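You operate a simulated robot arm through the tools that you are given. There is no shell and no other tool. Be economical: measure what you need, move in short steps, check, and stop when the job is done.

You are at the controls of a simulated robot arm. One attempt, no reset.

TASK
Read the DRY REF block, set the limit dial to it, then test and tray the block by the dial.
Fine: wood range; it goes in the red WET or the grey DRY sorting tray as the meter shows; dock the meter gently; leave the DRY REF block and the blocks at the back where they lie, unsaved.

Only the result counts: the job must be done as asked and must still hold three seconds after the hand-in. Knocking over, shifting, dropping, spilling or breaking anything else fails it.

THE ROBOT
A 7-joint arm with a two-finger gripper, fixed in place. Base frame: the origin is at the foot of the arm, x ahead of it, y to its left, z up; the work surface is at about z = 0. Readings come in m, degrees, newtons and seconds.
With the tool pointing down near the work surface it reaches from about 0.26 to 0.6 m from the base axis. Its first joint turns from -143.0 to 143.0 degrees. Payload 1.08 kg.
Tool frame: the origin (TCP) lies between the finger pads and is the grasp point; the fingertips stand 0.016 m ahead of it; z points along the fingers, y is the line along which they close. Largest opening 0.088 m; the body of the gripper starts 0.058 m behind the TCP.
Orientation is that of the tool frame in the base frame, as [roll, pitch, yaw] about the fixed x, y, z axes, in that order (R = Rz(yaw) Ry(pitch) Rx(roll)). With the fingers straight down and closing along the base's y, the tool's x points along the base's -x, its y along +y and its z along -z.

THE INTERFACE
- The arm moves only by the tool drive_tool. Its argument "targets" is one flat list of numbers, 7 for each row, row after row: the turn, a rotation vector about the tool's x, y, z in degrees, then the shift along the tool's x, y, z in m, then the opening, from 0 (shut) to 1 (fully open). In form: [wx, wy, wz, tx, ty, tz, fingers, wx, wy, wz, tx, ty, tz, fingers, ...]. A call has 1 to 12 rows; each row shifts and turns the commanded pose from where the row before left it, along the tool's axes as they then stand. Each row takes 0.2 s and may step no farther than 0.05 m and 8.6 degrees from the row before; otherwise, or with a gripper value out of range, the whole call is refused. Where a pose cannot be reached the arm comes as near as it can. A force on the tool above 40 N (or 10 N above the force at the start of the call, whichever is more), or a blocked arm, ends the call early, and 0.2 s more pass. Each finger halts on what it meets, pressing with about 20 N; the grip force reading is that of the motor and also rises with nothing between the fingers. The clock runs only during rows and for 0.2 s after the last one: add rows that do not move to give the fingers time. It gives the time, the measured TCP pose, the force on the tool (base axes), the opening and the grip force at its end, in the units of the frame above (readings bear some noise), with the torque about the TCP (base axes, N m) and any sound that the robot's microphone picked up.
- Cameras (640 x 400 px; columns grow to the right, rows downward): "scene" is fixed at [0.0495, 0.5025, 0.7315]; the picture's right is [-0.84, -0.54, 0.00], its down [-0.35, 0.56, -0.75] and it looks along [0.40, -0.63, -0.66] (base axes); focal length 341 px, centre (320, 200). "wrist" rides on the gripper at [0.082, -0.008, -0.092] in the tool frame; the picture's right is [0.10, 0.99, 0.00], its down [-0.70, 0.07, -0.71] and it looks along [-0.71, 0.07, 0.70] (tool axes); focal length 256 px, centre (320, 200). There is no depth. A picture from a camera that has moved, and an enlarged one, comes with that camera's place and axes in the base frame and with its lens. The place of the scene camera against the robot may be out by one fixed shift of up to 0.018 m in any direction.
- snapshot(camera): a new picture of that camera. The clock stands still meanwhile.
- enlarge(camera, box): a new picture of the part [left, top, right, bottom] of that camera's present view, enlarged. The clock stands still meanwhile.
- close_job(): hands the job in; it is judged then, once.

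Work in short steps. Places have to be worked out from the pictures, the camera data and where the tool is seen: move nearer, look again, correct. Check each grasp and each placing, and mend what went wrong. You have 120 turns and 64 pictures in all, those below and enlarged ones among them. Open the gripper and draw the arm clear of the work before you hand the job in, unless the task says otherwise; then end with one line.

The tools are called after "Request:" as a command line: name --argument value ..., lists and objects as JSON in quotes. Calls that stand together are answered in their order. drive_tool: Moves the arm, as the interface text tells. Its arguments: {"type":"object","properties":{"targets":{"type":"array"}},"required":["targets"]} The other tools are called the same way: snapshot (camera) takes a picture; enlarge (camera, box) takes an enlarged picture of a part of a camera's view; close_job () hands the job in.

At the start:

```text
t: 0.0
eef_pos: [0.4705, -0.1086, 0.2346]
ee_rot: [180.0, 0.1, -179.9]
force: [0.2, -0.2, 0.1]
wrist_torque: [0.0, 0.02, 0.06]
finger_gap: 0.0881
grip_force: 0.0
```

scene: 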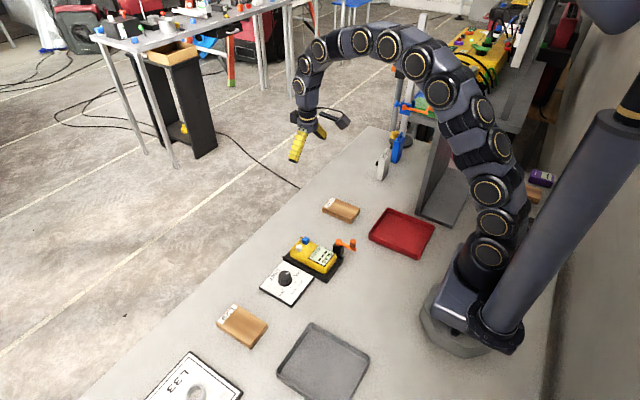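
wrist: 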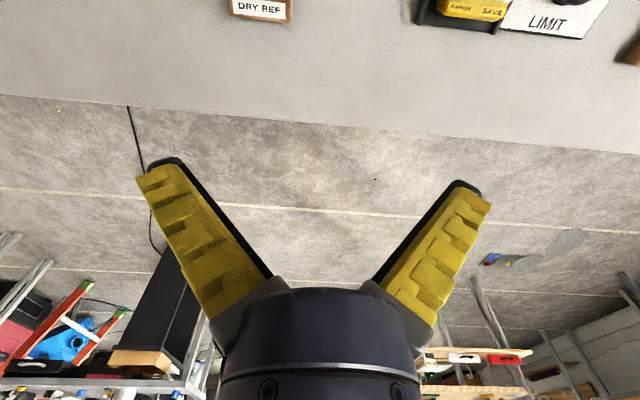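

I look closer at the meter, dial and the blocks.

Request:
enlarge --camera "scene" --box '[240, 180, 400, 310]'

Request:
enlarge --camera "scene" --box '[140, 280, 380, 400]'

Request:
enlarge --camera "scene" --box '[310, 100, 570, 260]'

```text
3.08 times, centred on (320, 245) of scene
camera zoom: at [0.0495, 0.5025, 0.7315], right [-0.84, -0.54, 0.0], down [-0.35, 0.56, -0.75], along [0.4, -0.63, -0.66], focal length 1050 px, centre (320, 62)
```

zoom: 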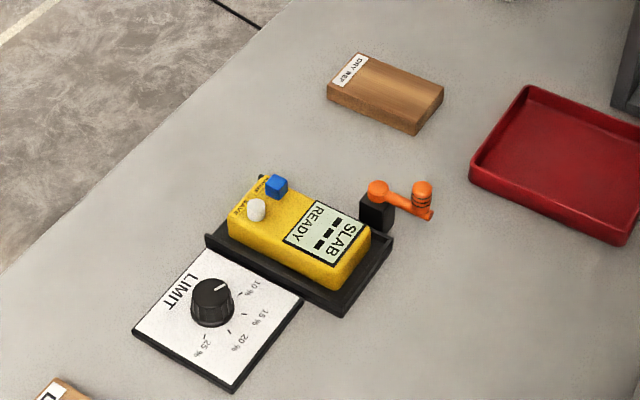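

```text
2.67 times, centred on (260, 340) of scene
camera zoom: at [0.0495, 0.5025, 0.7315], right [-0.84, -0.54, 0.0], down [-0.35, 0.56, -0.75], along [0.4, -0.63, -0.66], focal length 910 px, centre (480, -173)
```

zoom: 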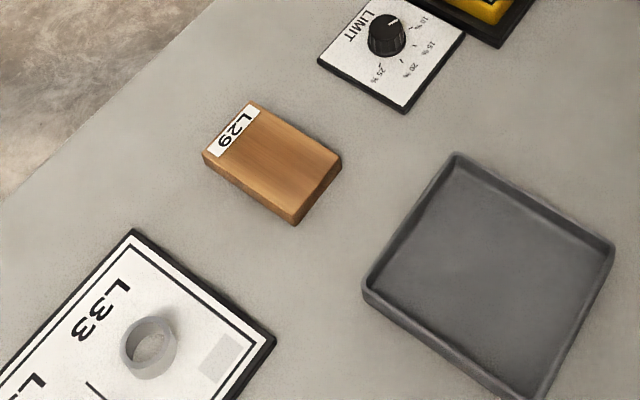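

```text
2.46 times, centred on (440, 180) of scene
camera zoom: at [0.0495, 0.5025, 0.7315], right [-0.84, -0.54, 0.0], down [-0.35, 0.56, -0.75], along [0.4, -0.63, -0.66], focal length 840 px, centre (25, 249)
```

zoom: 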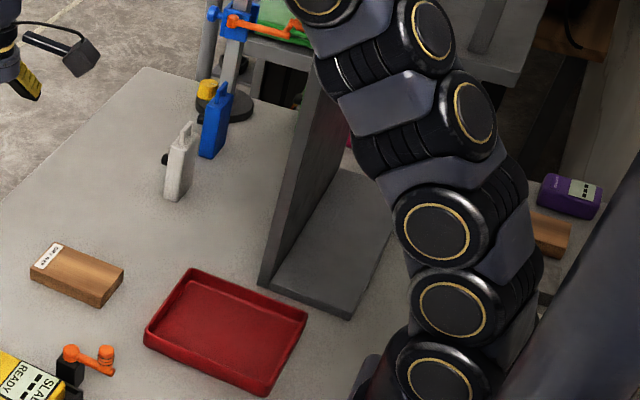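

The meter (SLAB range) sits in a dock around (0.37,0.03), the dial around (0.40,0.12), DRY REF around (0.40,-0.17) and L29 around (0.40,0.28). I retract and move over to view them with the wrist camera.

Request:
drive_tool --targets '[0, 0, 0, 0.027, 0.032, -0.012, 1, 0, 0, 0, 0.027, 0.032, -0.012, 1, 0, 0, 0, 0.027, 0.032, -0.012, 1, 0, 0, 0, 0.027, 0.032, -0.012, 1, 0, 0, 0, 0.027, 0.032, -0.012, 1, 0, 0, 0, 0.027, 0.032, -0.012, 1, 0, 0, 0, 0, 0, 0, 1]'

Request:
snapshot --camera "wrist"

```text
t: 1.6
eef_pos: [0.3114, 0.085, 0.3056]
ee_rot: [180.0, 0.2, -180.0]
force: [-0.2, -0.5, 0.0]
wrist_torque: [0.01, 0.01, -0.01]
finger_gap: 0.0882
grip_force: 0.1
```

```text
58 pictures are left
camera wrist: at [0.229, 0.0759, 0.3981], right [-0.1, 0.99, 0.0], down [0.7, 0.07, 0.71], along [0.71, 0.07, -0.7], focal length 256 px, centre (320, 200)
```

wrist: 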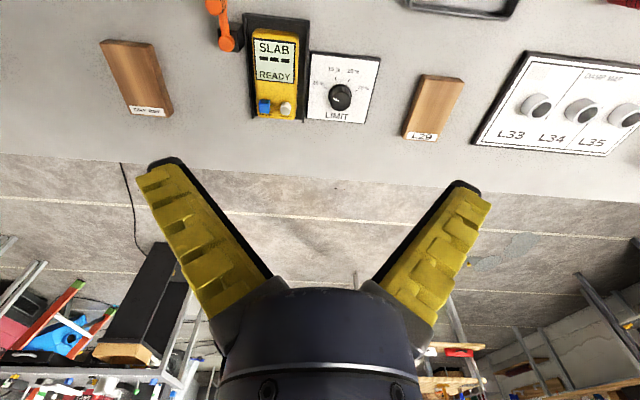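

Request:
enlarge --camera "wrist" --box '[190, 0, 390, 130]'

Request:
enlarge --camera "wrist" --box '[390, 0, 640, 160]'

```text
3.08 times, centred on (290, 65) of wrist
camera zoom: at [0.229, 0.0759, 0.3981], right [-0.1, 0.99, 0.0], down [0.7, 0.07, 0.71], along [0.71, 0.07, -0.7], focal length 788 px, centre (412, 615)
```

zoom: 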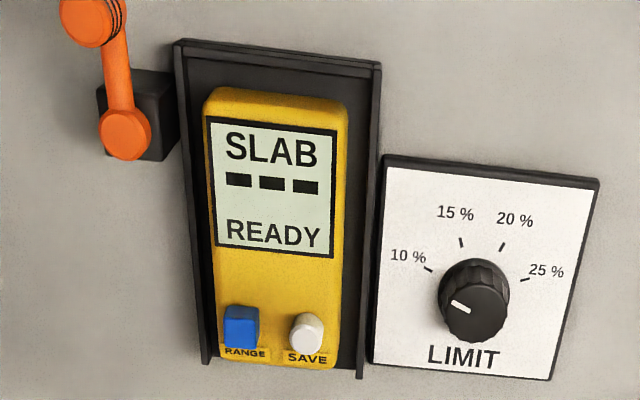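

```text
2.50 times, centred on (515, 80) of wrist
camera zoom: at [0.229, 0.0759, 0.3981], right [-0.1, 0.99, 0.0], down [0.7, 0.07, 0.71], along [0.71, 0.07, -0.7], focal length 640 px, centre (-168, 500)
```

zoom: 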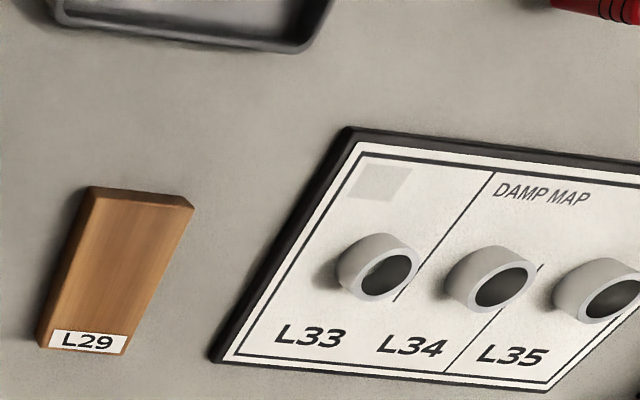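

The meter is about 0.057 wide (y) and 0.115 long at roughly (0.37,0.03). I go lower for a closer look at it and the dock.

Request:
drive_tool --targets '[0, 0, 0, 0.01, -0.018, 0.035, 1, 0, 0, 0, 0.01, -0.018, 0.035, 1, 0, 0, 0, 0.01, -0.018, 0.035, 1, 0, 0, 0, 0, 0, 0, 1]'

Request:
snapshot --camera "wrist"

Request:
enlarge --camera "scene" --box '[270, 220, 370, 285]'

Request:
enlarge --camera "scene" --box '[500, 150, 580, 210]'

```text
t: 2.6
eef_pos: [0.2808, 0.0291, 0.2006]
ee_rot: [179.9, 0.1, 180.0]
force: [-0.3, -0.2, 0.5]
wrist_torque: [0.02, 0.0, 0.01]
finger_gap: 0.0879
grip_force: 0.1
```

```text
55 pictures are left
camera wrist: at [0.198, 0.0204, 0.2926], right [-0.1, 0.99, 0.0], down [0.7, 0.07, 0.71], along [0.71, 0.07, -0.7], focal length 256 px, centre (320, 200)
```

wrist: 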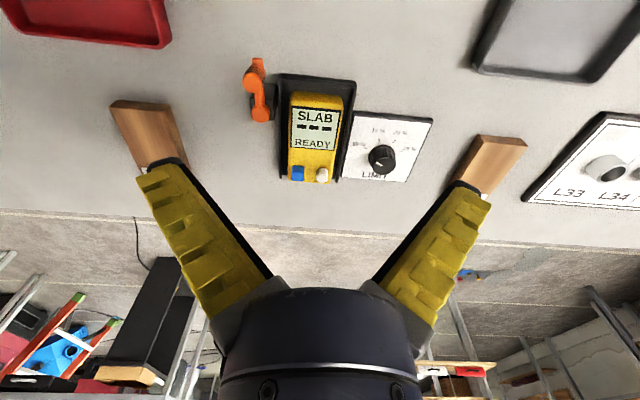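

```text
6.15 times, centred on (320, 252) of scene
camera zoom: at [0.0495, 0.5025, 0.7315], right [-0.84, -0.54, 0.0], down [-0.35, 0.56, -0.75], along [0.4, -0.63, -0.66], focal length 2101 px, centre (320, -123)
```

zoom: 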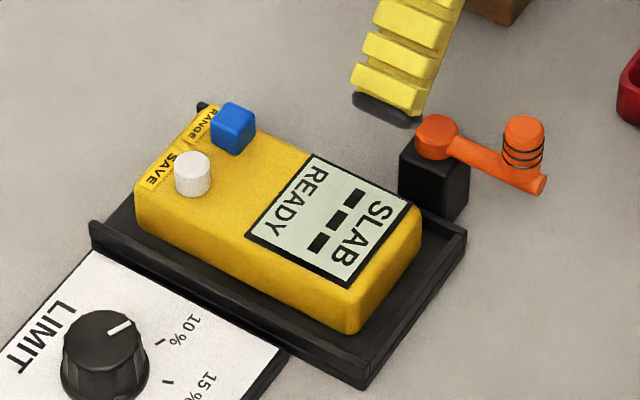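

```text
6.67 times, centred on (540, 180) of scene
camera zoom: at [0.0495, 0.5025, 0.7315], right [-0.84, -0.54, 0.0], down [-0.35, 0.56, -0.75], along [0.4, -0.63, -0.66], focal length 2276 px, centre (-1147, 333)
```

zoom: 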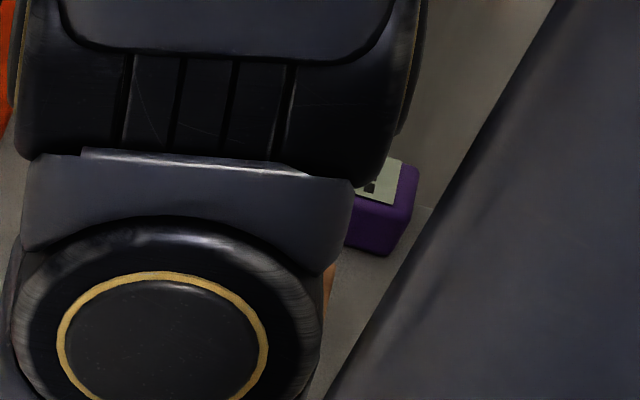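

The dock has only low rims, and the lever points away from the meter. RANGE (blue) is about (0.40,0.0125,0.05). I shut the fingers and hover above it.

Request:
drive_tool --targets '[0, 0, 0, -0.03, -0.004, 0.02, 0, 0, 0, 0, -0.03, -0.004, 0.02, 0, 0, 0, 0, -0.03, -0.004, 0.02, 0, 0, 0, 0, -0.03, -0.004, 0.02, 0, 0, 0, 0, 0, 0, 0, 0]'

Request:
snapshot --camera "wrist"

Request:
enlarge --camera "scene" --box '[270, 210, 370, 275]'

```text
t: 3.8
eef_pos: [0.3988, 0.0151, 0.1189]
ee_rot: [180.0, 0.0, -180.0]
force: [0.5, -0.1, -0.6]
wrist_torque: [-0.02, 0.01, -0.01]
finger_gap: 0.0003
grip_force: 20.0
```

```text
52 pictures are left
camera wrist: at [0.3166, 0.0056, 0.2109], right [-0.1, 0.99, 0.0], down [0.7, 0.07, 0.71], along [0.7, 0.07, -0.71], focal length 256 px, centre (320, 200)
```

wrist: 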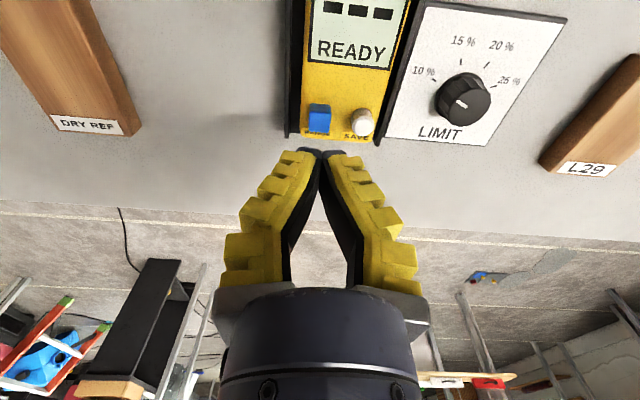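

```text
6.15 times, centred on (320, 242) of scene
camera zoom: at [0.0495, 0.5025, 0.7315], right [-0.84, -0.54, 0.0], down [-0.35, 0.56, -0.75], along [0.4, -0.63, -0.66], focal length 2101 px, centre (320, -62)
```

zoom: 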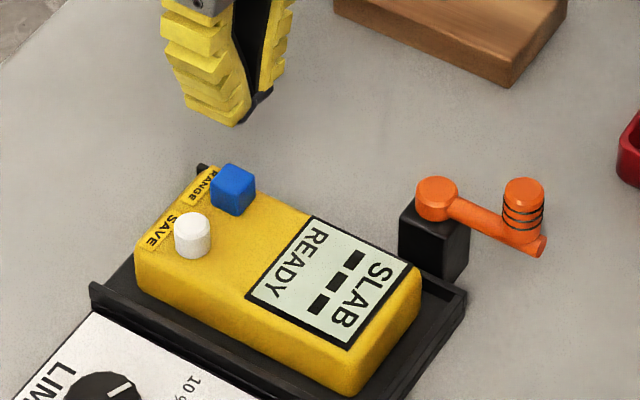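

The fingertips are nearly above RANGE; I correct a few mm and descend to just above the button.

Request:
drive_tool --targets '[0, 0, 0, 0.004, -0.003, 0.02, 0, 0, 0, 0, 0, 0, 0.02, 0, 0, 0, 0, 0, 0, 0.004, 0, 0, 0, 0, 0, 0, 0, 0]'

Request:
enlarge --camera "wrist" --box '[220, 60, 420, 190]'

Request:
enlarge --camera "scene" --box '[270, 210, 370, 275]'

```text
t: 4.8
eef_pos: [0.3942, 0.0113, 0.0758]
ee_rot: [180.0, 0.0, 179.9]
force: [-0.5, -0.4, -0.3]
wrist_torque: [-0.01, 0.02, 0.01]
finger_gap: 0.0
grip_force: 19.6
```

```text
3.08 times, centred on (320, 125) of wrist
camera zoom: at [0.3121, 0.0017, 0.1682], right [-0.1, 0.99, 0.0], down [0.7, 0.07, 0.71], along [0.71, 0.07, -0.7], focal length 788 px, centre (320, 431)
```

zoom: 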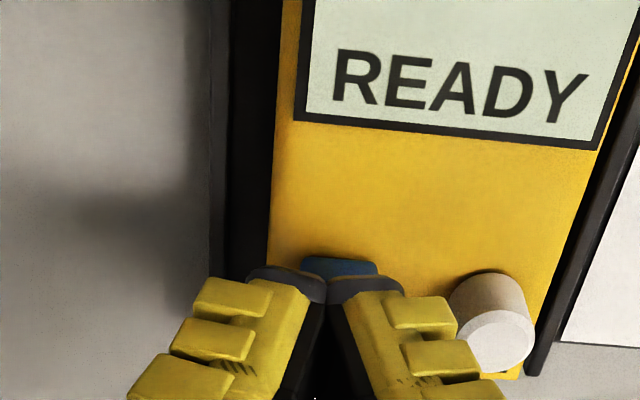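

```text
6.15 times, centred on (320, 242) of scene
camera zoom: at [0.0495, 0.5025, 0.7315], right [-0.84, -0.54, 0.0], down [-0.35, 0.56, -0.75], along [0.4, -0.63, -0.66], focal length 2101 px, centre (320, -62)
```

zoom: 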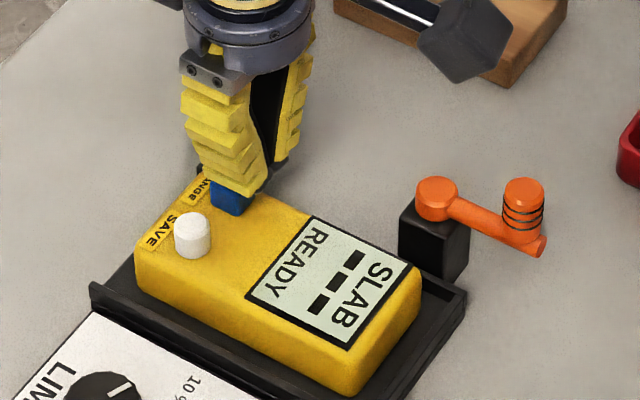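

The tips are just above the button; I shift 2 mm in y and press down gradually.

Request:
drive_tool --targets '[0, 0, 0, 0, 0.002, 0.003, 0, 0, 0, 0, 0, 0, 0.003, 0]'

```text
t: 5.4
eef_pos: [0.3955, 0.0145, 0.0704]
ee_rot: [180.0, -0.1, 180.0]
force: [0.0, 0.2, -0.7]
wrist_torque: [0.01, -0.05, -0.02]
finger_gap: 0.0001
grip_force: 20.2
```

No contact yet; I keep going down in small steps.

Request:
drive_tool --targets '[0, 0, 0, 0, -0.001, 0.002, 0, 0, 0, 0, 0, 0, 0.002, 0]'

```text
t: 6.0
eef_pos: [0.395, 0.0107, 0.0666]
ee_rot: [-180.0, 0.0, -179.8]
force: [0.0, 0.2, 1.3]
wrist_torque: [0.02, 0.0, 0.0]
finger_gap: 0.0062
grip_force: 19.9
```

The gap reading jumped to 6 mm, so I check the picture.

Request:
enlarge --camera "wrist" --box '[220, 20, 420, 190]'

Request:
enlarge --camera "scene" --box '[270, 210, 370, 275]'

```text
2.35 times, centred on (320, 105) of wrist
camera zoom: at [0.3128, 0.0022, 0.1588], right [-0.1, 0.99, 0.0], down [0.7, 0.07, 0.71], along [0.71, 0.07, -0.7], focal length 602 px, centre (320, 424)
```

zoom: 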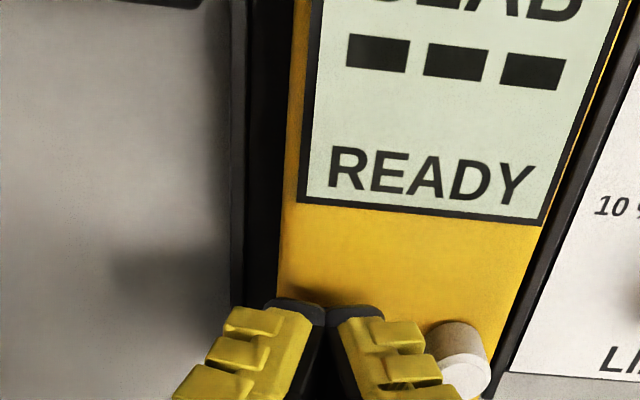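

```text
6.15 times, centred on (320, 242) of scene
camera zoom: at [0.0495, 0.5025, 0.7315], right [-0.84, -0.54, 0.0], down [-0.35, 0.56, -0.75], along [0.4, -0.63, -0.66], focal length 2101 px, centre (320, -62)
```

zoom: 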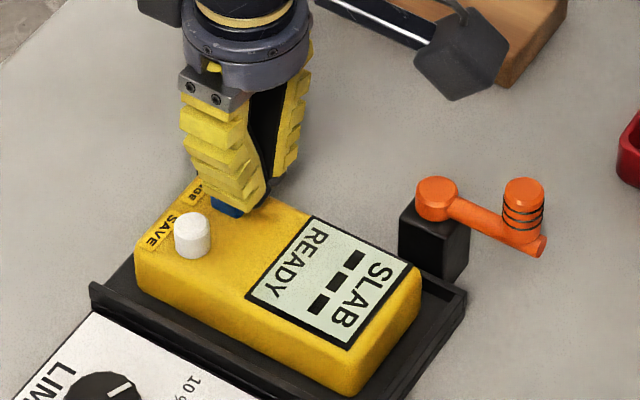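

The button wedged between the two tips. I lift, shift so that one finger's pad covers the button, and press again.

Request:
drive_tool --targets '[0, 0, 0, 0, 0, -0.012, 0, 0, 0, 0, 0, -0.005, 0, 0, 0, 0, 0, 0, 0, 0.007, 0, 0, 0, 0, 0, 0, 0.003, 0]'

Request:
drive_tool --targets '[0, 0, 0, 0, 0, 0.002, 0]'

```text
t: 7.0
eef_pos: [0.3964, 0.006, 0.0683]
ee_rot: [180.0, 0.0, 180.0]
force: [0.1, 0.1, 0.8]
wrist_torque: [-0.04, -0.04, -0.04]
finger_gap: 0.0
grip_force: 20.2
```

```text
t: 7.4
eef_pos: [0.3963, 0.0067, 0.0666]
ee_rot: [-179.9, 0.0, -180.0]
force: [-0.2, -0.5, 1.4]
wrist_torque: [0.01, 0.0, -0.04]
finger_gap: 0.0
grip_force: 19.9
```

Contact of about 1.4 N with the fingers shut; I press 2 mm further and look at the display.

Request:
drive_tool --targets '[0, 0, 0, 0, 0, 0.002, 0]'

Request:
enlarge --camera "scene" --box '[270, 210, 370, 275]'

```text
t: 7.8
eef_pos: [0.3947, 0.007, 0.066]
ee_rot: [-180.0, 0.0, 179.9]
force: [0.8, 0.9, 2.2]
wrist_torque: [0.01, -0.03, 0.0]
finger_gap: 0.0
grip_force: 19.9
heard: click
```

```text
6.15 times, centred on (320, 242) of scene
camera zoom: at [0.0495, 0.5025, 0.7315], right [-0.84, -0.54, 0.0], down [-0.35, 0.56, -0.75], along [0.4, -0.63, -0.66], focal length 2101 px, centre (320, -62)
```

zoom: 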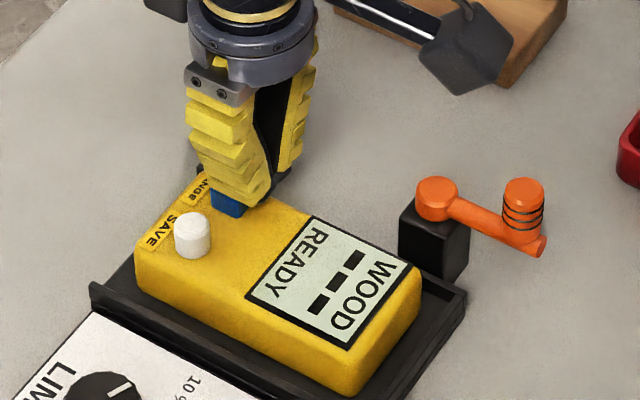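

The range now shows WOOD. I rise and hover with open fingers above the meter's middle (0.37,0.030).

Request:
drive_tool --targets '[0, 0, 0, 0, 0, -0.03, 0, 0, 0, 0, 0, 0, -0.03, 0, 0, 0, 0, 0.025, 0.0235, 0, 0.9, 0, 0, 0, 0, 0, 0, 0.9, 0, 0, 0, 0, 0, 0, 0.9]'

Request:
snapshot --camera "wrist"

Request:
enlarge --camera "scene" --box '[260, 190, 380, 275]'

```text
t: 9.0
eef_pos: [0.3708, 0.0312, 0.1255]
ee_rot: [180.0, 0.0, -180.0]
force: [-0.4, 0.9, 0.3]
wrist_torque: [0.0, -0.02, 0.01]
finger_gap: 0.0806
grip_force: 1.3
```

```text
45 pictures are left
camera wrist: at [0.2892, 0.0207, 0.2182], right [-0.1, 0.99, 0.0], down [0.7, 0.07, 0.71], along [0.71, 0.07, -0.71], focal length 256 px, centre (320, 200)
```

wrist: 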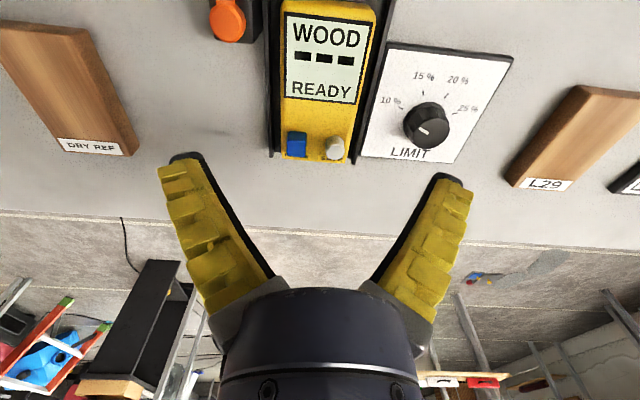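

```text
4.71 times, centred on (320, 232) of scene
camera zoom: at [0.0495, 0.5025, 0.7315], right [-0.84, -0.54, 0.0], down [-0.35, 0.56, -0.75], along [0.4, -0.63, -0.66], focal length 1607 px, centre (320, 47)
```

zoom: 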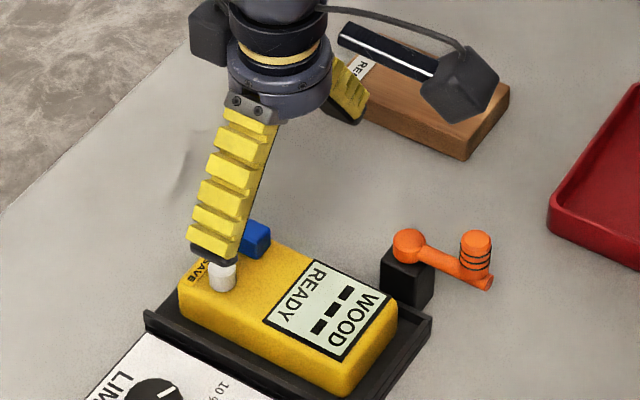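

Well centred. I descend to z ≈ 0.036, with the tips above the dock rim.

Request:
drive_tool --targets '[0, 0, 0, 0, 0, 0.03, 0.9, 0, 0, 0, 0, 0, 0.03, 0.9, 0, 0, 0, 0, 0, 0.02, 0.9, 0, 0, 0, 0, 0, 0.01, 0.9, 0, 0, 0, 0, 0, 0, 0.9]'

Request:
enlarge --camera "scene" --box '[260, 200, 380, 285]'

```text
t: 10.2
eef_pos: [0.3703, 0.0317, 0.0341]
ee_rot: [-180.0, 0.0, -180.0]
force: [0.9, -1.1, 0.0]
wrist_torque: [0.04, -0.05, 0.04]
finger_gap: 0.0809
grip_force: 1.6
```

```text
4.71 times, centred on (320, 242) of scene
camera zoom: at [0.0495, 0.5025, 0.7315], right [-0.84, -0.54, 0.0], down [-0.35, 0.56, -0.75], along [0.4, -0.63, -0.66], focal length 1607 px, centre (320, 0)
```

zoom: 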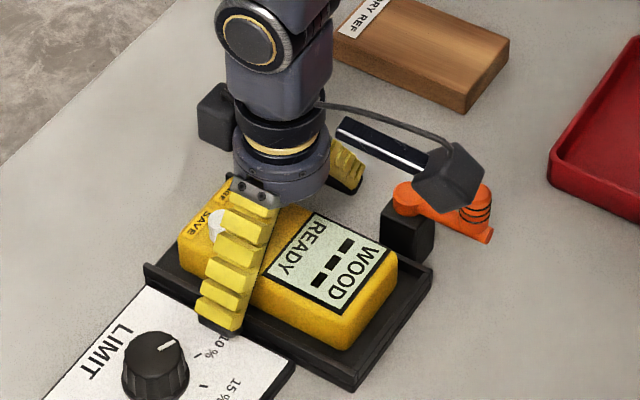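

The fingers straddle the meter cleanly. I close.

Request:
drive_tool --targets '[0, 0, 0, 0, 0, 0, 0.5, 0, 0, 0, 0, 0, 0, 0.5, 0, 0, 0, 0, 0, 0, 0.5]'

Request:
drive_tool --targets '[0, 0, 0, 0, 0, -0.004, 0.5, 0, 0, 0, 0, 0, -0.004, 0.5]'

```text
t: 11.0
eef_pos: [0.3715, 0.0311, 0.0364]
ee_rot: [-180.0, 0.0, 179.9]
force: [-0.1, -0.3, 0.2]
wrist_torque: [-0.01, 0.0, -0.02]
finger_gap: 0.0555
grip_force: 20.0
```

```text
t: 11.6
eef_pos: [0.37, 0.0316, 0.0437]
ee_rot: [-179.9, 0.1, 179.9]
force: [-0.5, 1.0, -2.2]
wrist_torque: [0.02, 0.03, 0.02]
finger_gap: 0.0554
grip_force: 20.2
```

The meter lifts freely (about 2 N). I raise it and carry it over to the DRY REF block.

Request:
drive_tool --targets '[0, 0, 0, 0, 0, -0.03, 0.5, 0, 0, 0, 0, 0, -0.03, 0.5, 0, 0, 0, 0, 0, -0.02, 0.5, 0, 0, 0, -0.005, -0.035, 0, 0.5, 0, 0, 0, -0.005, -0.035, 0, 0.5, 0, 0, 0, -0.005, -0.035, 0, 0.5, 0, 0, 0, -0.005, -0.035, 0, 0.5, 0, 0, 0, -0.003, -0.035, 0, 0.5, 0, 0, 0, 0, -0.02, 0, 0.5, 0, 0, 0, 0, 0, 0, 0.5]'

Request:
snapshot --camera "wrist"

Request:
enlarge --camera "scene" --box '[260, 140, 420, 260]'

```text
t: 13.8
eef_pos: [0.393, -0.1653, 0.1235]
ee_rot: [180.0, 0.0, 180.0]
force: [-0.4, -0.1, -2.2]
wrist_torque: [0.0, -0.03, 0.01]
finger_gap: 0.055
grip_force: 19.9
```

```text
42 pictures are left
camera wrist: at [0.3105, -0.1747, 0.2155], right [-0.1, 0.99, 0.0], down [0.7, 0.07, 0.71], along [0.71, 0.07, -0.71], focal length 256 px, centre (320, 200)
```

wrist: 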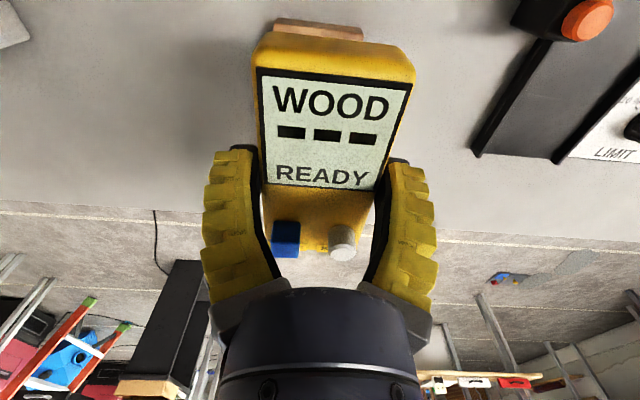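

```text
3.33 times, centred on (340, 200) of scene
camera zoom: at [0.0495, 0.5025, 0.7315], right [-0.84, -0.54, 0.0], down [-0.35, 0.56, -0.75], along [0.4, -0.63, -0.66], focal length 1138 px, centre (253, 200)
```

zoom: 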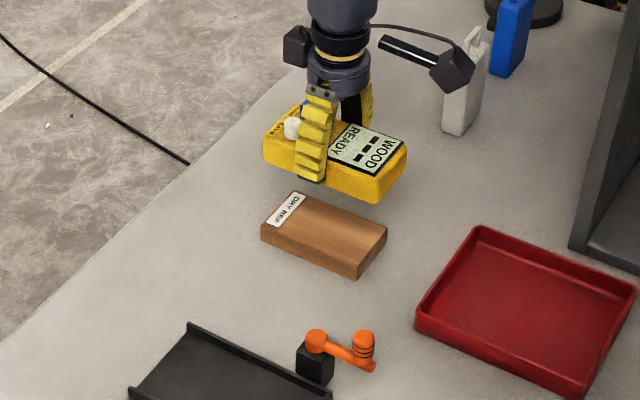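

Meter is above the block. I descend, then look for contact in small steps.

Request:
drive_tool --targets '[0, 0, 0, 0, -0.004, 0.03, 0.5, 0, 0, 0, 0, 0, 0.02, 0.5, 0, 0, 0, 0, 0, 0.003, 0.5, 0, 0, 0, 0, 0, 0.003, 0.5, 0, 0, 0, 0, 0, 0.002, 0.5]'

Request:
drive_tool --targets '[0, 0, 0, 0, 0, 0.002, 0.5, 0, 0, 0, 0, 0, 0.002, 0.5]'

Request:
enlarge --camera "scene" --box '[290, 160, 390, 230]'

```text
t: 15.0
eef_pos: [0.3937, -0.1691, 0.0651]
ee_rot: [-179.9, 0.0, 180.0]
force: [-0.4, -0.2, -2.0]
wrist_torque: [0.0, 0.02, 0.02]
finger_gap: 0.0549
grip_force: 19.8
```

```text
t: 15.6
eef_pos: [0.3931, -0.169, 0.061]
ee_rot: [-180.0, 0.0, 179.9]
force: [-0.2, 0.1, -1.8]
wrist_torque: [-0.03, 0.03, -0.01]
finger_gap: 0.0548
grip_force: 20.6
```

```text
5.71 times, centred on (340, 195) of scene
camera zoom: at [0.0495, 0.5025, 0.7315], right [-0.84, -0.54, 0.0], down [-0.35, 0.56, -0.75], along [0.4, -0.63, -0.66], focal length 1951 px, centre (206, 229)
```

zoom: 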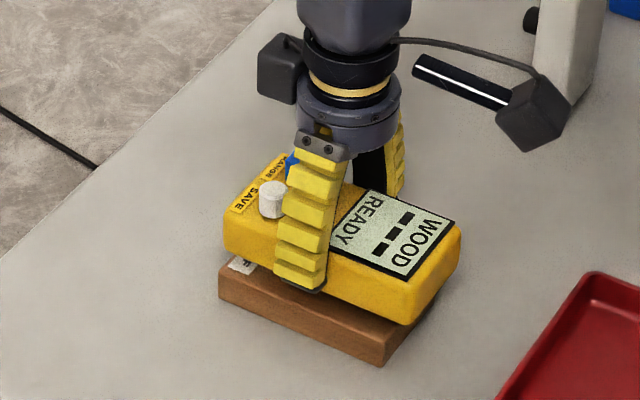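

A gap of several mm remains; I keep descending.

Request:
drive_tool --targets '[0, 0, 0, 0, 0, 0.002, 0.5, 0, 0, 0, 0, 0, 0.002, 0.5]'

Request:
drive_tool --targets '[0, 0, 0, 0, 0, 0.0015, 0.5]'

Request:
drive_tool --targets '[0, 0, 0, 0, 0, 0.0015, 0.5]'

```text
t: 16.2
eef_pos: [0.3931, -0.169, 0.0579]
ee_rot: [179.9, 0.0, -180.0]
force: [0.7, -0.2, -2.5]
wrist_torque: [-0.01, 0.0, -0.01]
finger_gap: 0.0548
grip_force: 19.8
```

```text
t: 16.6
eef_pos: [0.3933, -0.1676, 0.0564]
ee_rot: [179.9, 0.2, -180.0]
force: [0.3, -0.5, -1.7]
wrist_torque: [-0.01, 0.01, 0.03]
finger_gap: 0.0548
grip_force: 20.1
```

```text
t: 17.0
eef_pos: [0.3924, -0.1687, 0.0544]
ee_rot: [180.0, 0.0, 180.0]
force: [0.7, 0.0, -2.7]
wrist_torque: [0.03, -0.05, -0.02]
finger_gap: 0.055
grip_force: 20.5
```

Still no contact; a check picture to judge the gap and the display.

Request:
enlarge --camera "scene" --box '[290, 160, 390, 230]'

Request:
drive_tool --targets '[0, 0, 0, 0, 0, 0.0015, 0.5]'

Request:
drive_tool --targets '[0, 0, 0, 0, 0, 0.0015, 0.5]'

```text
5.71 times, centred on (340, 195) of scene
camera zoom: at [0.0495, 0.5025, 0.7315], right [-0.84, -0.54, 0.0], down [-0.35, 0.56, -0.75], along [0.4, -0.63, -0.66], focal length 1951 px, centre (206, 229)
```

zoom: 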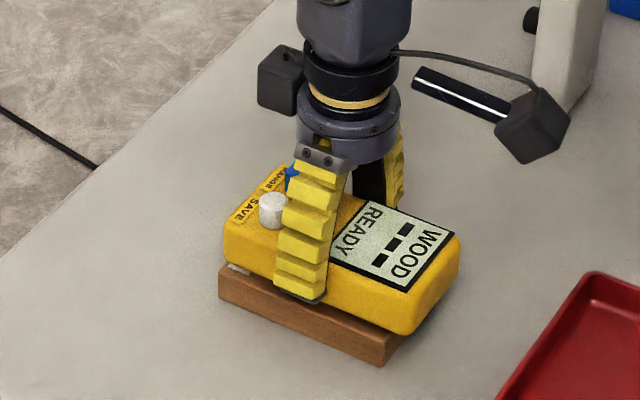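

```text
t: 17.4
eef_pos: [0.393, -0.168, 0.0528]
ee_rot: [180.0, 0.0, -180.0]
force: [0.0, -0.8, -3.6]
wrist_torque: [0.01, 0.02, 0.0]
finger_gap: 0.0545
grip_force: 20.2
```

```text
t: 17.8
eef_pos: [0.3932, -0.1683, 0.0507]
ee_rot: [180.0, 0.1, 180.0]
force: [-0.2, -0.4, -2.5]
wrist_torque: [-0.02, -0.04, 0.03]
finger_gap: 0.0548
grip_force: 19.5
```

Nearly there; continue in 1.5 mm steps.

Request:
drive_tool --targets '[0, 0, 0, 0, 0, 0.0015, 0.5]'

Request:
drive_tool --targets '[0, 0, 0, 0, 0, 0.0015, 0.5]'

Request:
enlarge --camera "scene" --box '[290, 160, 390, 230]'

```text
t: 18.2
eef_pos: [0.3924, -0.1695, 0.0514]
ee_rot: [-179.9, -0.1, -180.0]
force: [0.7, 0.0, -2.1]
wrist_torque: [-0.02, 0.02, 0.03]
finger_gap: 0.055
grip_force: 20.2
```

```text
t: 18.6
eef_pos: [0.3921, -0.168, 0.0485]
ee_rot: [179.9, -0.1, 179.9]
force: [0.0, 0.3, -3.0]
wrist_torque: [0.01, 0.0, -0.01]
finger_gap: 0.0547
grip_force: 20.1
```

```text
5.71 times, centred on (340, 195) of scene
camera zoom: at [0.0495, 0.5025, 0.7315], right [-0.84, -0.54, 0.0], down [-0.35, 0.56, -0.75], along [0.4, -0.63, -0.66], focal length 1951 px, centre (206, 229)
```

zoom: 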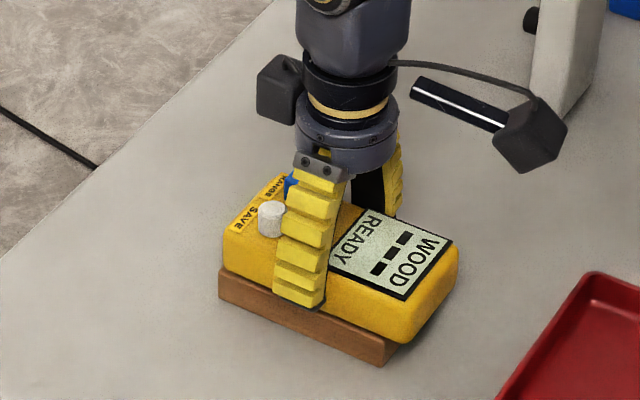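

Almost touching; two more small steps.

Request:
drive_tool --targets '[0, 0, 0, 0, 0, 0.001, 0.5]'

Request:
drive_tool --targets '[0, 0, 0, 0, 0, 0.001, 0.5]'

Request:
drive_tool --targets '[0, 0, 0, 0, 0, 0.001, 0.5]'

```text
t: 19.0
eef_pos: [0.3941, -0.167, 0.0484]
ee_rot: [-180.0, -0.1, -180.0]
force: [0.3, 0.3, -1.0]
wrist_torque: [0.0, -0.08, -0.03]
finger_gap: 0.0555
grip_force: 19.7
```

```text
t: 19.4
eef_pos: [0.3932, -0.1685, 0.047]
ee_rot: [179.9, 0.1, 180.0]
force: [-0.8, 0.3, 3.4]
wrist_torque: [-0.01, -0.12, -0.03]
finger_gap: 0.0572
grip_force: 20.0
```

```text
t: 19.8
eef_pos: [0.3934, -0.1681, 0.0445]
ee_rot: [-180.0, 0.1, 180.0]
force: [-0.5, -1.1, 9.8]
wrist_torque: [0.05, -0.01, 0.01]
finger_gap: 0.0574
grip_force: 20.0
```

Contact (about 10 N). I hold for a moment and read the display.

Request:
drive_tool --targets '[0, 0, 0, 0, 0, -0.001, 0.5, 0, 0, 0, 0, 0, 0, 0.5, 0, 0, 0, 0, 0, 0, 0.5, 0, 0, 0, 0, 0, 0, 0.5]'

Request:
enlarge --camera "wrist" --box '[220, 20, 440, 270]'

```text
t: 20.8
eef_pos: [0.3929, -0.1686, 0.0463]
ee_rot: [180.0, -0.1, -179.9]
force: [0.5, 0.6, 2.0]
wrist_torque: [0.0, -0.24, 0.03]
finger_gap: 0.0571
grip_force: 20.0
```

```text
1.60 times, centred on (330, 145) of wrist
camera zoom: at [0.3105, -0.1778, 0.1381], right [-0.1, 0.99, 0.0], down [0.7, 0.07, 0.71], along [0.71, 0.07, -0.71], focal length 410 px, centre (304, 288)
```

zoom: 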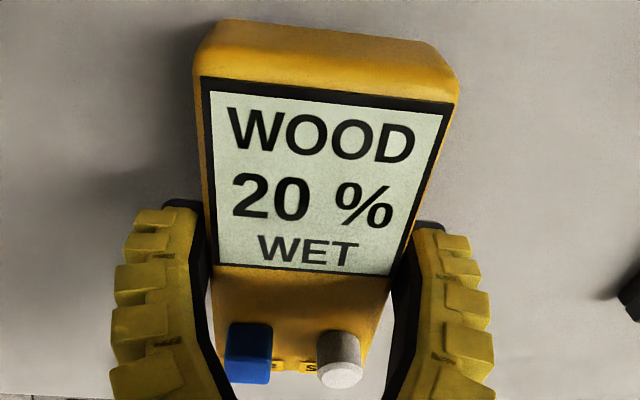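

DRY REF reads 20 %. I hold one more second to confirm it is settled, then lift.

Request:
drive_tool --targets '[0, 0, 0, 0, 0, 0, 0.5, 0, 0, 0, 0, 0, 0, 0.5, 0, 0, 0, 0, 0, 0, 0.5, 0, 0, 0, 0, 0, 0, 0.5, 0, 0, 0, 0, 0, 0, 0.5]'

Request:
enlarge --camera "scene" --box '[290, 160, 390, 230]'

Request:
drive_tool --targets '[0, 0, 0, 0, 0, -0.005, 0.5, 0, 0, 0, 0, 0, -0.01, 0.5, 0, 0, 0, 0, 0, -0.03, 0.5, 0, 0, 0, 0, 0, -0.03, 0.5]'

Request:
enlarge --camera "scene" --box '[270, 140, 390, 230]'

```text
t: 22.0
eef_pos: [0.3932, -0.1681, 0.0461]
ee_rot: [-180.0, 0.0, 180.0]
force: [-0.8, 0.2, 1.1]
wrist_torque: [-0.02, -0.14, 0.04]
finger_gap: 0.0567
grip_force: 19.8
```

```text
5.71 times, centred on (340, 195) of scene
camera zoom: at [0.0495, 0.5025, 0.7315], right [-0.84, -0.54, 0.0], down [-0.35, 0.56, -0.75], along [0.4, -0.63, -0.66], focal length 1951 px, centre (206, 229)
```

zoom: 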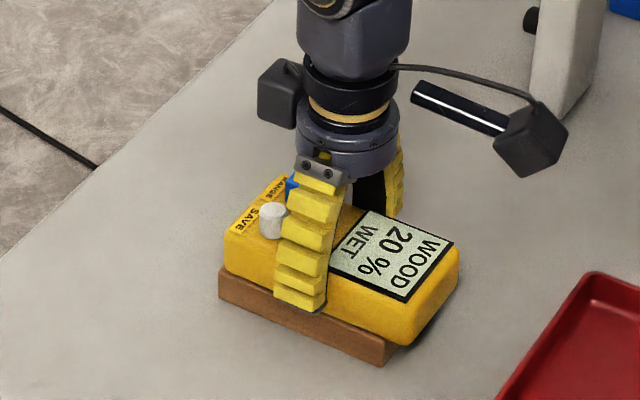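

```text
t: 23.0
eef_pos: [0.394, -0.1686, 0.122]
ee_rot: [180.0, 0.0, 180.0]
force: [0.1, -0.6, -2.2]
wrist_torque: [-0.01, 0.0, 0.01]
finger_gap: 0.0555
grip_force: 20.2
```

```text
4.44 times, centred on (330, 185) of scene
camera zoom: at [0.0495, 0.5025, 0.7315], right [-0.84, -0.54, 0.0], down [-0.35, 0.56, -0.75], along [0.4, -0.63, -0.66], focal length 1517 px, centre (276, 267)
```

zoom: 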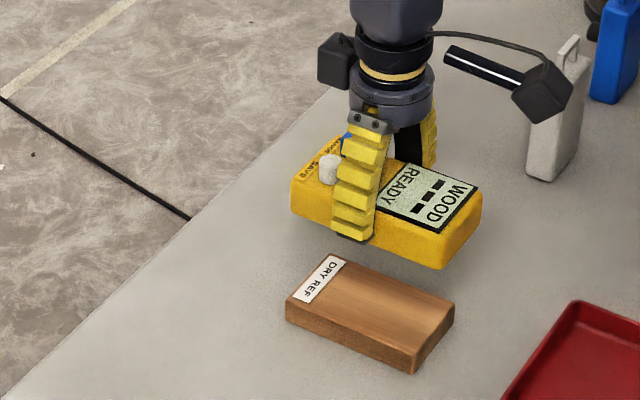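

Stable at 20 % and the block did not move. I carry the meter back above its dock.

Request:
drive_tool --targets '[0, 0, 0, 0.005, 0.04, 0, 0.5, 0, 0, 0, 0.005, 0.04, 0, 0.5, 0, 0, 0, 0.005, 0.04, 0, 0.5, 0, 0, 0, 0.005, 0.04, 0, 0.5, 0, 0, 0, 0.003, 0.04, 0, 0.5, 0, 0, 0, 0, 0, 0.025, 0.5, 0, 0, 0, 0, 0, 0.025, 0.5, 0, 0, 0, 0, 0, 0, 0.5]'

Request:
enlarge --camera "scene" --box '[260, 200, 380, 285]'

```text
t: 24.8
eef_pos: [0.3711, 0.0324, 0.0727]
ee_rot: [-180.0, 0.1, -180.0]
force: [0.0, 0.8, -2.8]
wrist_torque: [-0.01, 0.0, 0.02]
finger_gap: 0.0554
grip_force: 20.4
```

```text
4.71 times, centred on (320, 242) of scene
camera zoom: at [0.0495, 0.5025, 0.7315], right [-0.84, -0.54, 0.0], down [-0.35, 0.56, -0.75], along [0.4, -0.63, -0.66], focal length 1607 px, centre (320, 0)
```

zoom: 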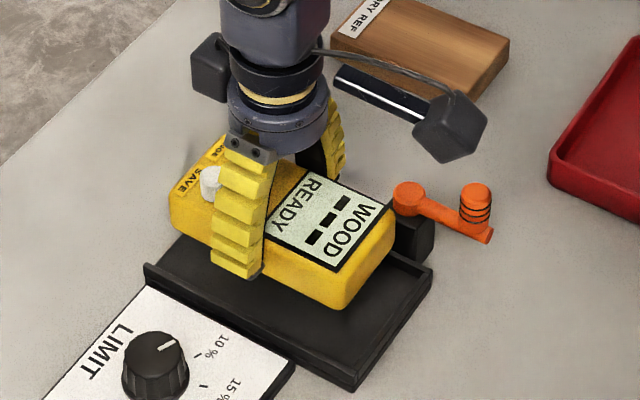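

Aligned above the dock. I lower it slowly.

Request:
drive_tool --targets '[0, 0, 0, 0, -0.001, 0.015, 0.5, 0, 0, 0, 0, 0, 0.01, 0.5, 0, 0, 0, 0, 0, 0.005, 0.5, 0, 0, 0, 0, 0, 0.002, 0.5]'

Request:
drive_tool --targets '[0, 0, 0, 0, 0, 0.0015, 0.5, 0, 0, 0, 0, 0, 0.0015, 0.5]'

Request:
drive_tool --targets '[0, 0, 0, 0, 0, 0.001, 0.5]'

```text
t: 25.8
eef_pos: [0.3703, 0.029, 0.0379]
ee_rot: [-180.0, 0.0, -179.9]
force: [0.3, 1.1, -2.4]
wrist_torque: [-0.01, -0.01, 0.0]
finger_gap: 0.0555
grip_force: 20.4
```

```text
t: 26.4
eef_pos: [0.3698, 0.0299, 0.0351]
ee_rot: [-179.9, 0.0, -179.9]
force: [-0.2, -0.3, -1.9]
wrist_torque: [0.0, 0.03, -0.01]
finger_gap: 0.0554
grip_force: 20.1
```

```text
t: 26.8
eef_pos: [0.3693, 0.0293, 0.0357]
ee_rot: [180.0, 0.0, -180.0]
force: [1.1, -1.0, -2.4]
wrist_torque: [0.01, -0.02, 0.0]
finger_gap: 0.0552
grip_force: 19.7
```

Not touching yet; millimetre steps.

Request:
drive_tool --targets '[0, 0, 0, 0, 0, 0.001, 0.5]'

Request:
drive_tool --targets '[0, 0, 0, 0, 0, 0.001, 0.5]'

Request:
enlarge --camera "scene" --box '[260, 200, 380, 285]'

```text
t: 27.2
eef_pos: [0.3704, 0.029, 0.0344]
ee_rot: [180.0, 0.0, 180.0]
force: [1.2, 1.4, 2.5]
wrist_torque: [-0.02, 0.1, -0.03]
finger_gap: 0.0568
grip_force: 20.3
```

```text
t: 27.6
eef_pos: [0.371, 0.0301, 0.0338]
ee_rot: [180.0, 0.0, -179.9]
force: [-2.5, -2.4, 10.0]
wrist_torque: [-0.01, -0.07, 0.01]
finger_gap: 0.0575
grip_force: 19.8
```

```text
4.71 times, centred on (320, 242) of scene
camera zoom: at [0.0495, 0.5025, 0.7315], right [-0.84, -0.54, 0.0], down [-0.35, 0.56, -0.75], along [0.4, -0.63, -0.66], focal length 1607 px, centre (320, 0)
```

zoom: 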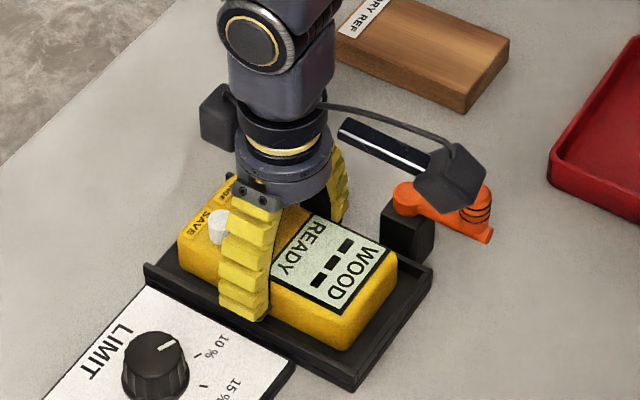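

Seated at about 10 N. I relax, open, rise, and move over for a clear view of the dial.

Request:
drive_tool --targets '[0, 0, 0, 0, 0, -0.001, 0.5, 0, 0, 0, 0, 0, 0, 0.9, 0, 0, 0, 0, 0, 0, 0.9, 0, 0, 0, 0, 0, -0.02, 0.9, 0, 0, 0, 0, 0, -0.04, 0.9, 0, 0, 0, 0, 0, -0.04, 0.9, 0, 0, 0, 0.006, 0.045, -0.01, 0.5, 0, 0, 0, 0.006, 0.045, -0.01, 0.5, 0, 0, 0, 0, 0, 0, 0.5]'

Request:
enlarge --camera "wrist" --box '[240, 60, 400, 160]'

Request:
enlarge --camera "scene" --box '[240, 220, 360, 310]'

```text
t: 29.6
eef_pos: [0.3585, 0.1189, 0.1526]
ee_rot: [-180.0, 0.0, 179.9]
force: [-0.6, -0.6, 0.0]
wrist_torque: [-0.02, 0.01, -0.02]
finger_gap: 0.0488
grip_force: 3.0
```

```text
4.00 times, centred on (320, 110) of wrist
camera zoom: at [0.2755, 0.1089, 0.2449], right [-0.1, 0.99, 0.0], down [0.7, 0.07, 0.71], along [0.71, 0.07, -0.71], focal length 1024 px, centre (320, 560)
```

zoom: 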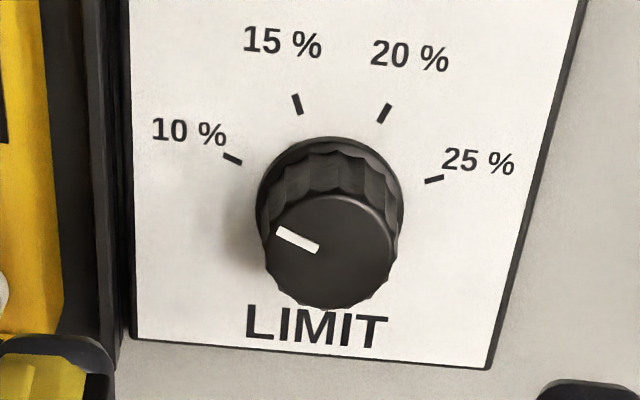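

```text
4.44 times, centred on (300, 265) of scene
camera zoom: at [0.0495, 0.5025, 0.7315], right [-0.84, -0.54, 0.0], down [-0.35, 0.56, -0.75], along [0.4, -0.63, -0.66], focal length 1517 px, centre (409, -89)
```

zoom: 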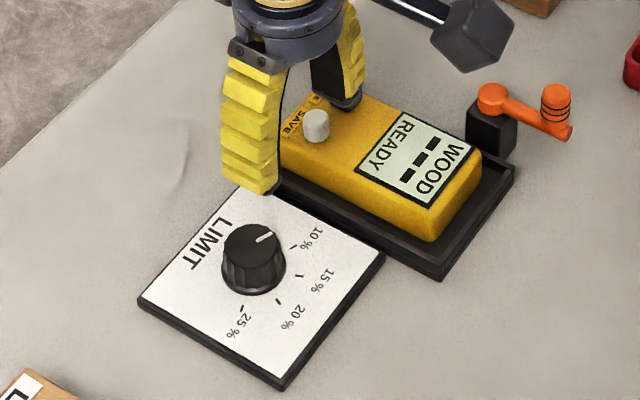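

Tick geometry: the knob axis is at (0.392,0.1226), with 45° per 5 %; the pointer is now at 10 % and has to turn 90° clockwise to 20 %. I move above the knob and pre-rotate −45°.

Request:
drive_tool --targets '[0, 0, 0, -0.0335, 0.0037, 0.02, 0.6, 0, 0, -7.5, 0, 0, 0, 0.6, 0, 0, -7.5, 0, 0, 0, 0.6, 0, 0, -7.5, 0, 0, 0, 0.6, 0, 0, -7.5, 0, 0, 0, 0.6, 0, 0, -7.5, 0, 0, 0, 0.6, 0, 0, -7.5, 0, 0, 0, 0.6, 0, 0, 0, 0, 0, 0.04, 0.6, 0, 0, 0, 0, 0, 0.02, 0.6, 0, 0, 0, 0, 0, 0, 0.6]'

Request:
enlarge --camera "wrist" --box '[220, 60, 420, 190]'

Request:
enlarge --camera "scene" --box '[240, 220, 360, 310]'

```text
t: 31.8
eef_pos: [0.3926, 0.1243, 0.0754]
ee_rot: [-180.0, 0.0, -135.1]
force: [1.0, 1.2, -0.9]
wrist_torque: [-0.02, 0.01, -0.04]
finger_gap: 0.0572
grip_force: 3.3
```

```text
3.08 times, centred on (320, 125) of wrist
camera zoom: at [0.3397, 0.0592, 0.168], right [-0.78, 0.63, 0.0], down [0.44, 0.55, 0.71], along [0.45, 0.55, -0.71], focal length 788 px, centre (320, 431)
```

zoom: 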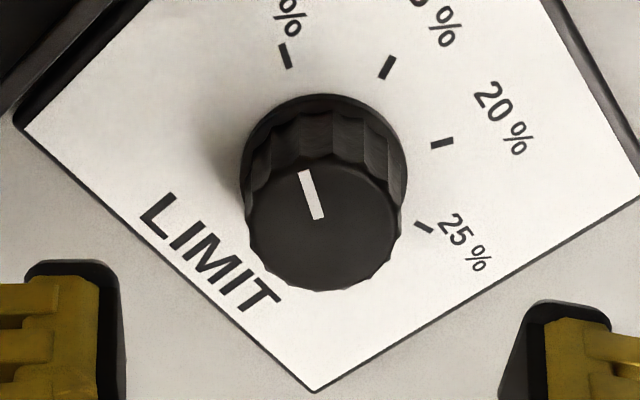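

```text
4.44 times, centred on (300, 265) of scene
camera zoom: at [0.0495, 0.5025, 0.7315], right [-0.84, -0.54, 0.0], down [-0.35, 0.56, -0.75], along [0.4, -0.63, -0.66], focal length 1517 px, centre (409, -89)
```

zoom: 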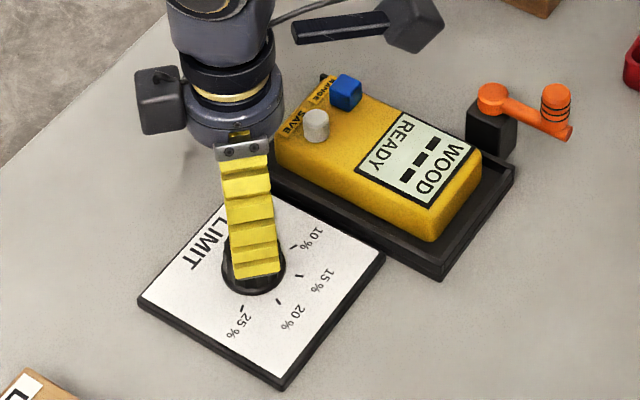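

The knob axis is confirmed within about 1–2 mm. I descend and close on it.

Request:
drive_tool --targets '[0, 0, 0, 0, 0, 0.03, 0.6, 0, 0, 0, 0, 0, 0.012, 0.6, 0, 0, 0, 0, 0, 0.004, 0.6, 0, 0, 0, 0, 0, 0, 0.6]'

Request:
drive_tool --targets '[0, 0, 0, 0, 0, 0, 0.2, 0, 0, 0, 0, 0, 0, 0.2, 0, 0, 0, 0, 0, 0, 0.2]'

```text
t: 32.8
eef_pos: [0.3931, 0.1241, 0.0294]
ee_rot: [180.0, 0.1, -135.0]
force: [-0.4, -0.5, 0.9]
wrist_torque: [0.01, 0.01, -0.03]
finger_gap: 0.057
grip_force: 3.0
```

```text
t: 33.6
eef_pos: [0.3908, 0.1243, 0.0296]
ee_rot: [179.9, -0.1, -135.0]
force: [-9.6, 0.5, 12.5]
wrist_torque: [-0.04, 0.18, -0.04]
finger_gap: 0.0238
grip_force: 21.6
```

The gap is 24 mm with some side and upward force. I look before turning.

Request:
enlarge --camera "wrist" --box '[220, 60, 420, 190]'

Request:
enlarge --camera "scene" --box '[240, 220, 360, 310]'

```text
3.08 times, centred on (320, 125) of wrist
camera zoom: at [0.3396, 0.0596, 0.1209], right [-0.78, 0.63, 0.0], down [0.45, 0.55, 0.71], along [0.45, 0.55, -0.71], focal length 788 px, centre (320, 431)
```

zoom: 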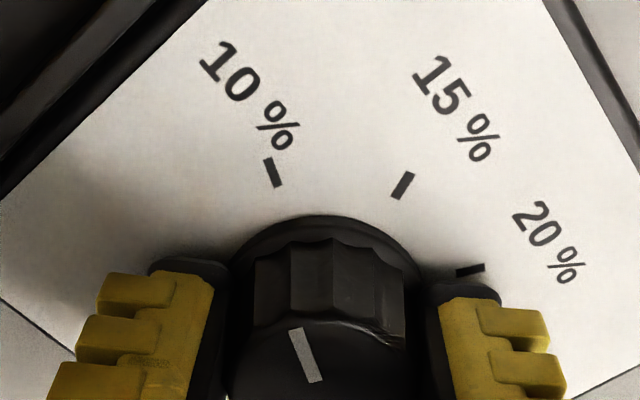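

```text
4.44 times, centred on (300, 265) of scene
camera zoom: at [0.0495, 0.5025, 0.7315], right [-0.84, -0.54, 0.0], down [-0.35, 0.56, -0.75], along [0.4, -0.63, -0.66], focal length 1517 px, centre (409, -89)
```

zoom: 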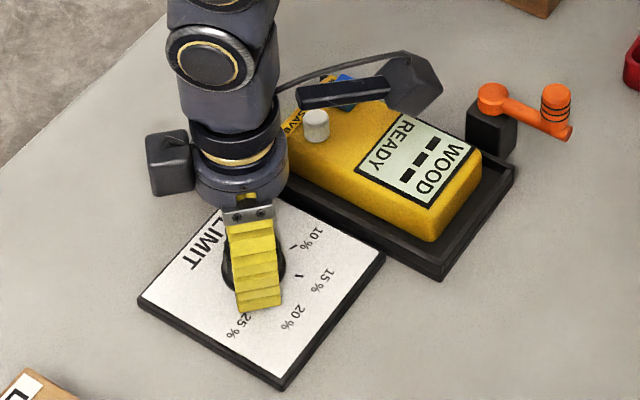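

The fingers probably brush the knob's flared base. I open, rise 3 mm, shift 1.5 mm toward −x and close again.

Request:
drive_tool --targets '[0, 0, 0, 0, 0, 0, 0.6, 0, 0, 0, 0, 0, 0, 0.6, 0, 0, 0, 0.001, 0.001, -0.003, 0.6, 0, 0, 0, 0, 0, 0, 0.2, 0, 0, 0, 0, 0, 0, 0.2, 0, 0, 0, 0, 0, 0, 0.2]'

```text
t: 35.0
eef_pos: [0.3913, 0.1243, 0.0327]
ee_rot: [180.0, 0.2, -135.1]
force: [-1.5, -2.5, 12.5]
wrist_torque: [-0.08, 0.08, -0.07]
finger_gap: 0.0233
grip_force: 22.5
```

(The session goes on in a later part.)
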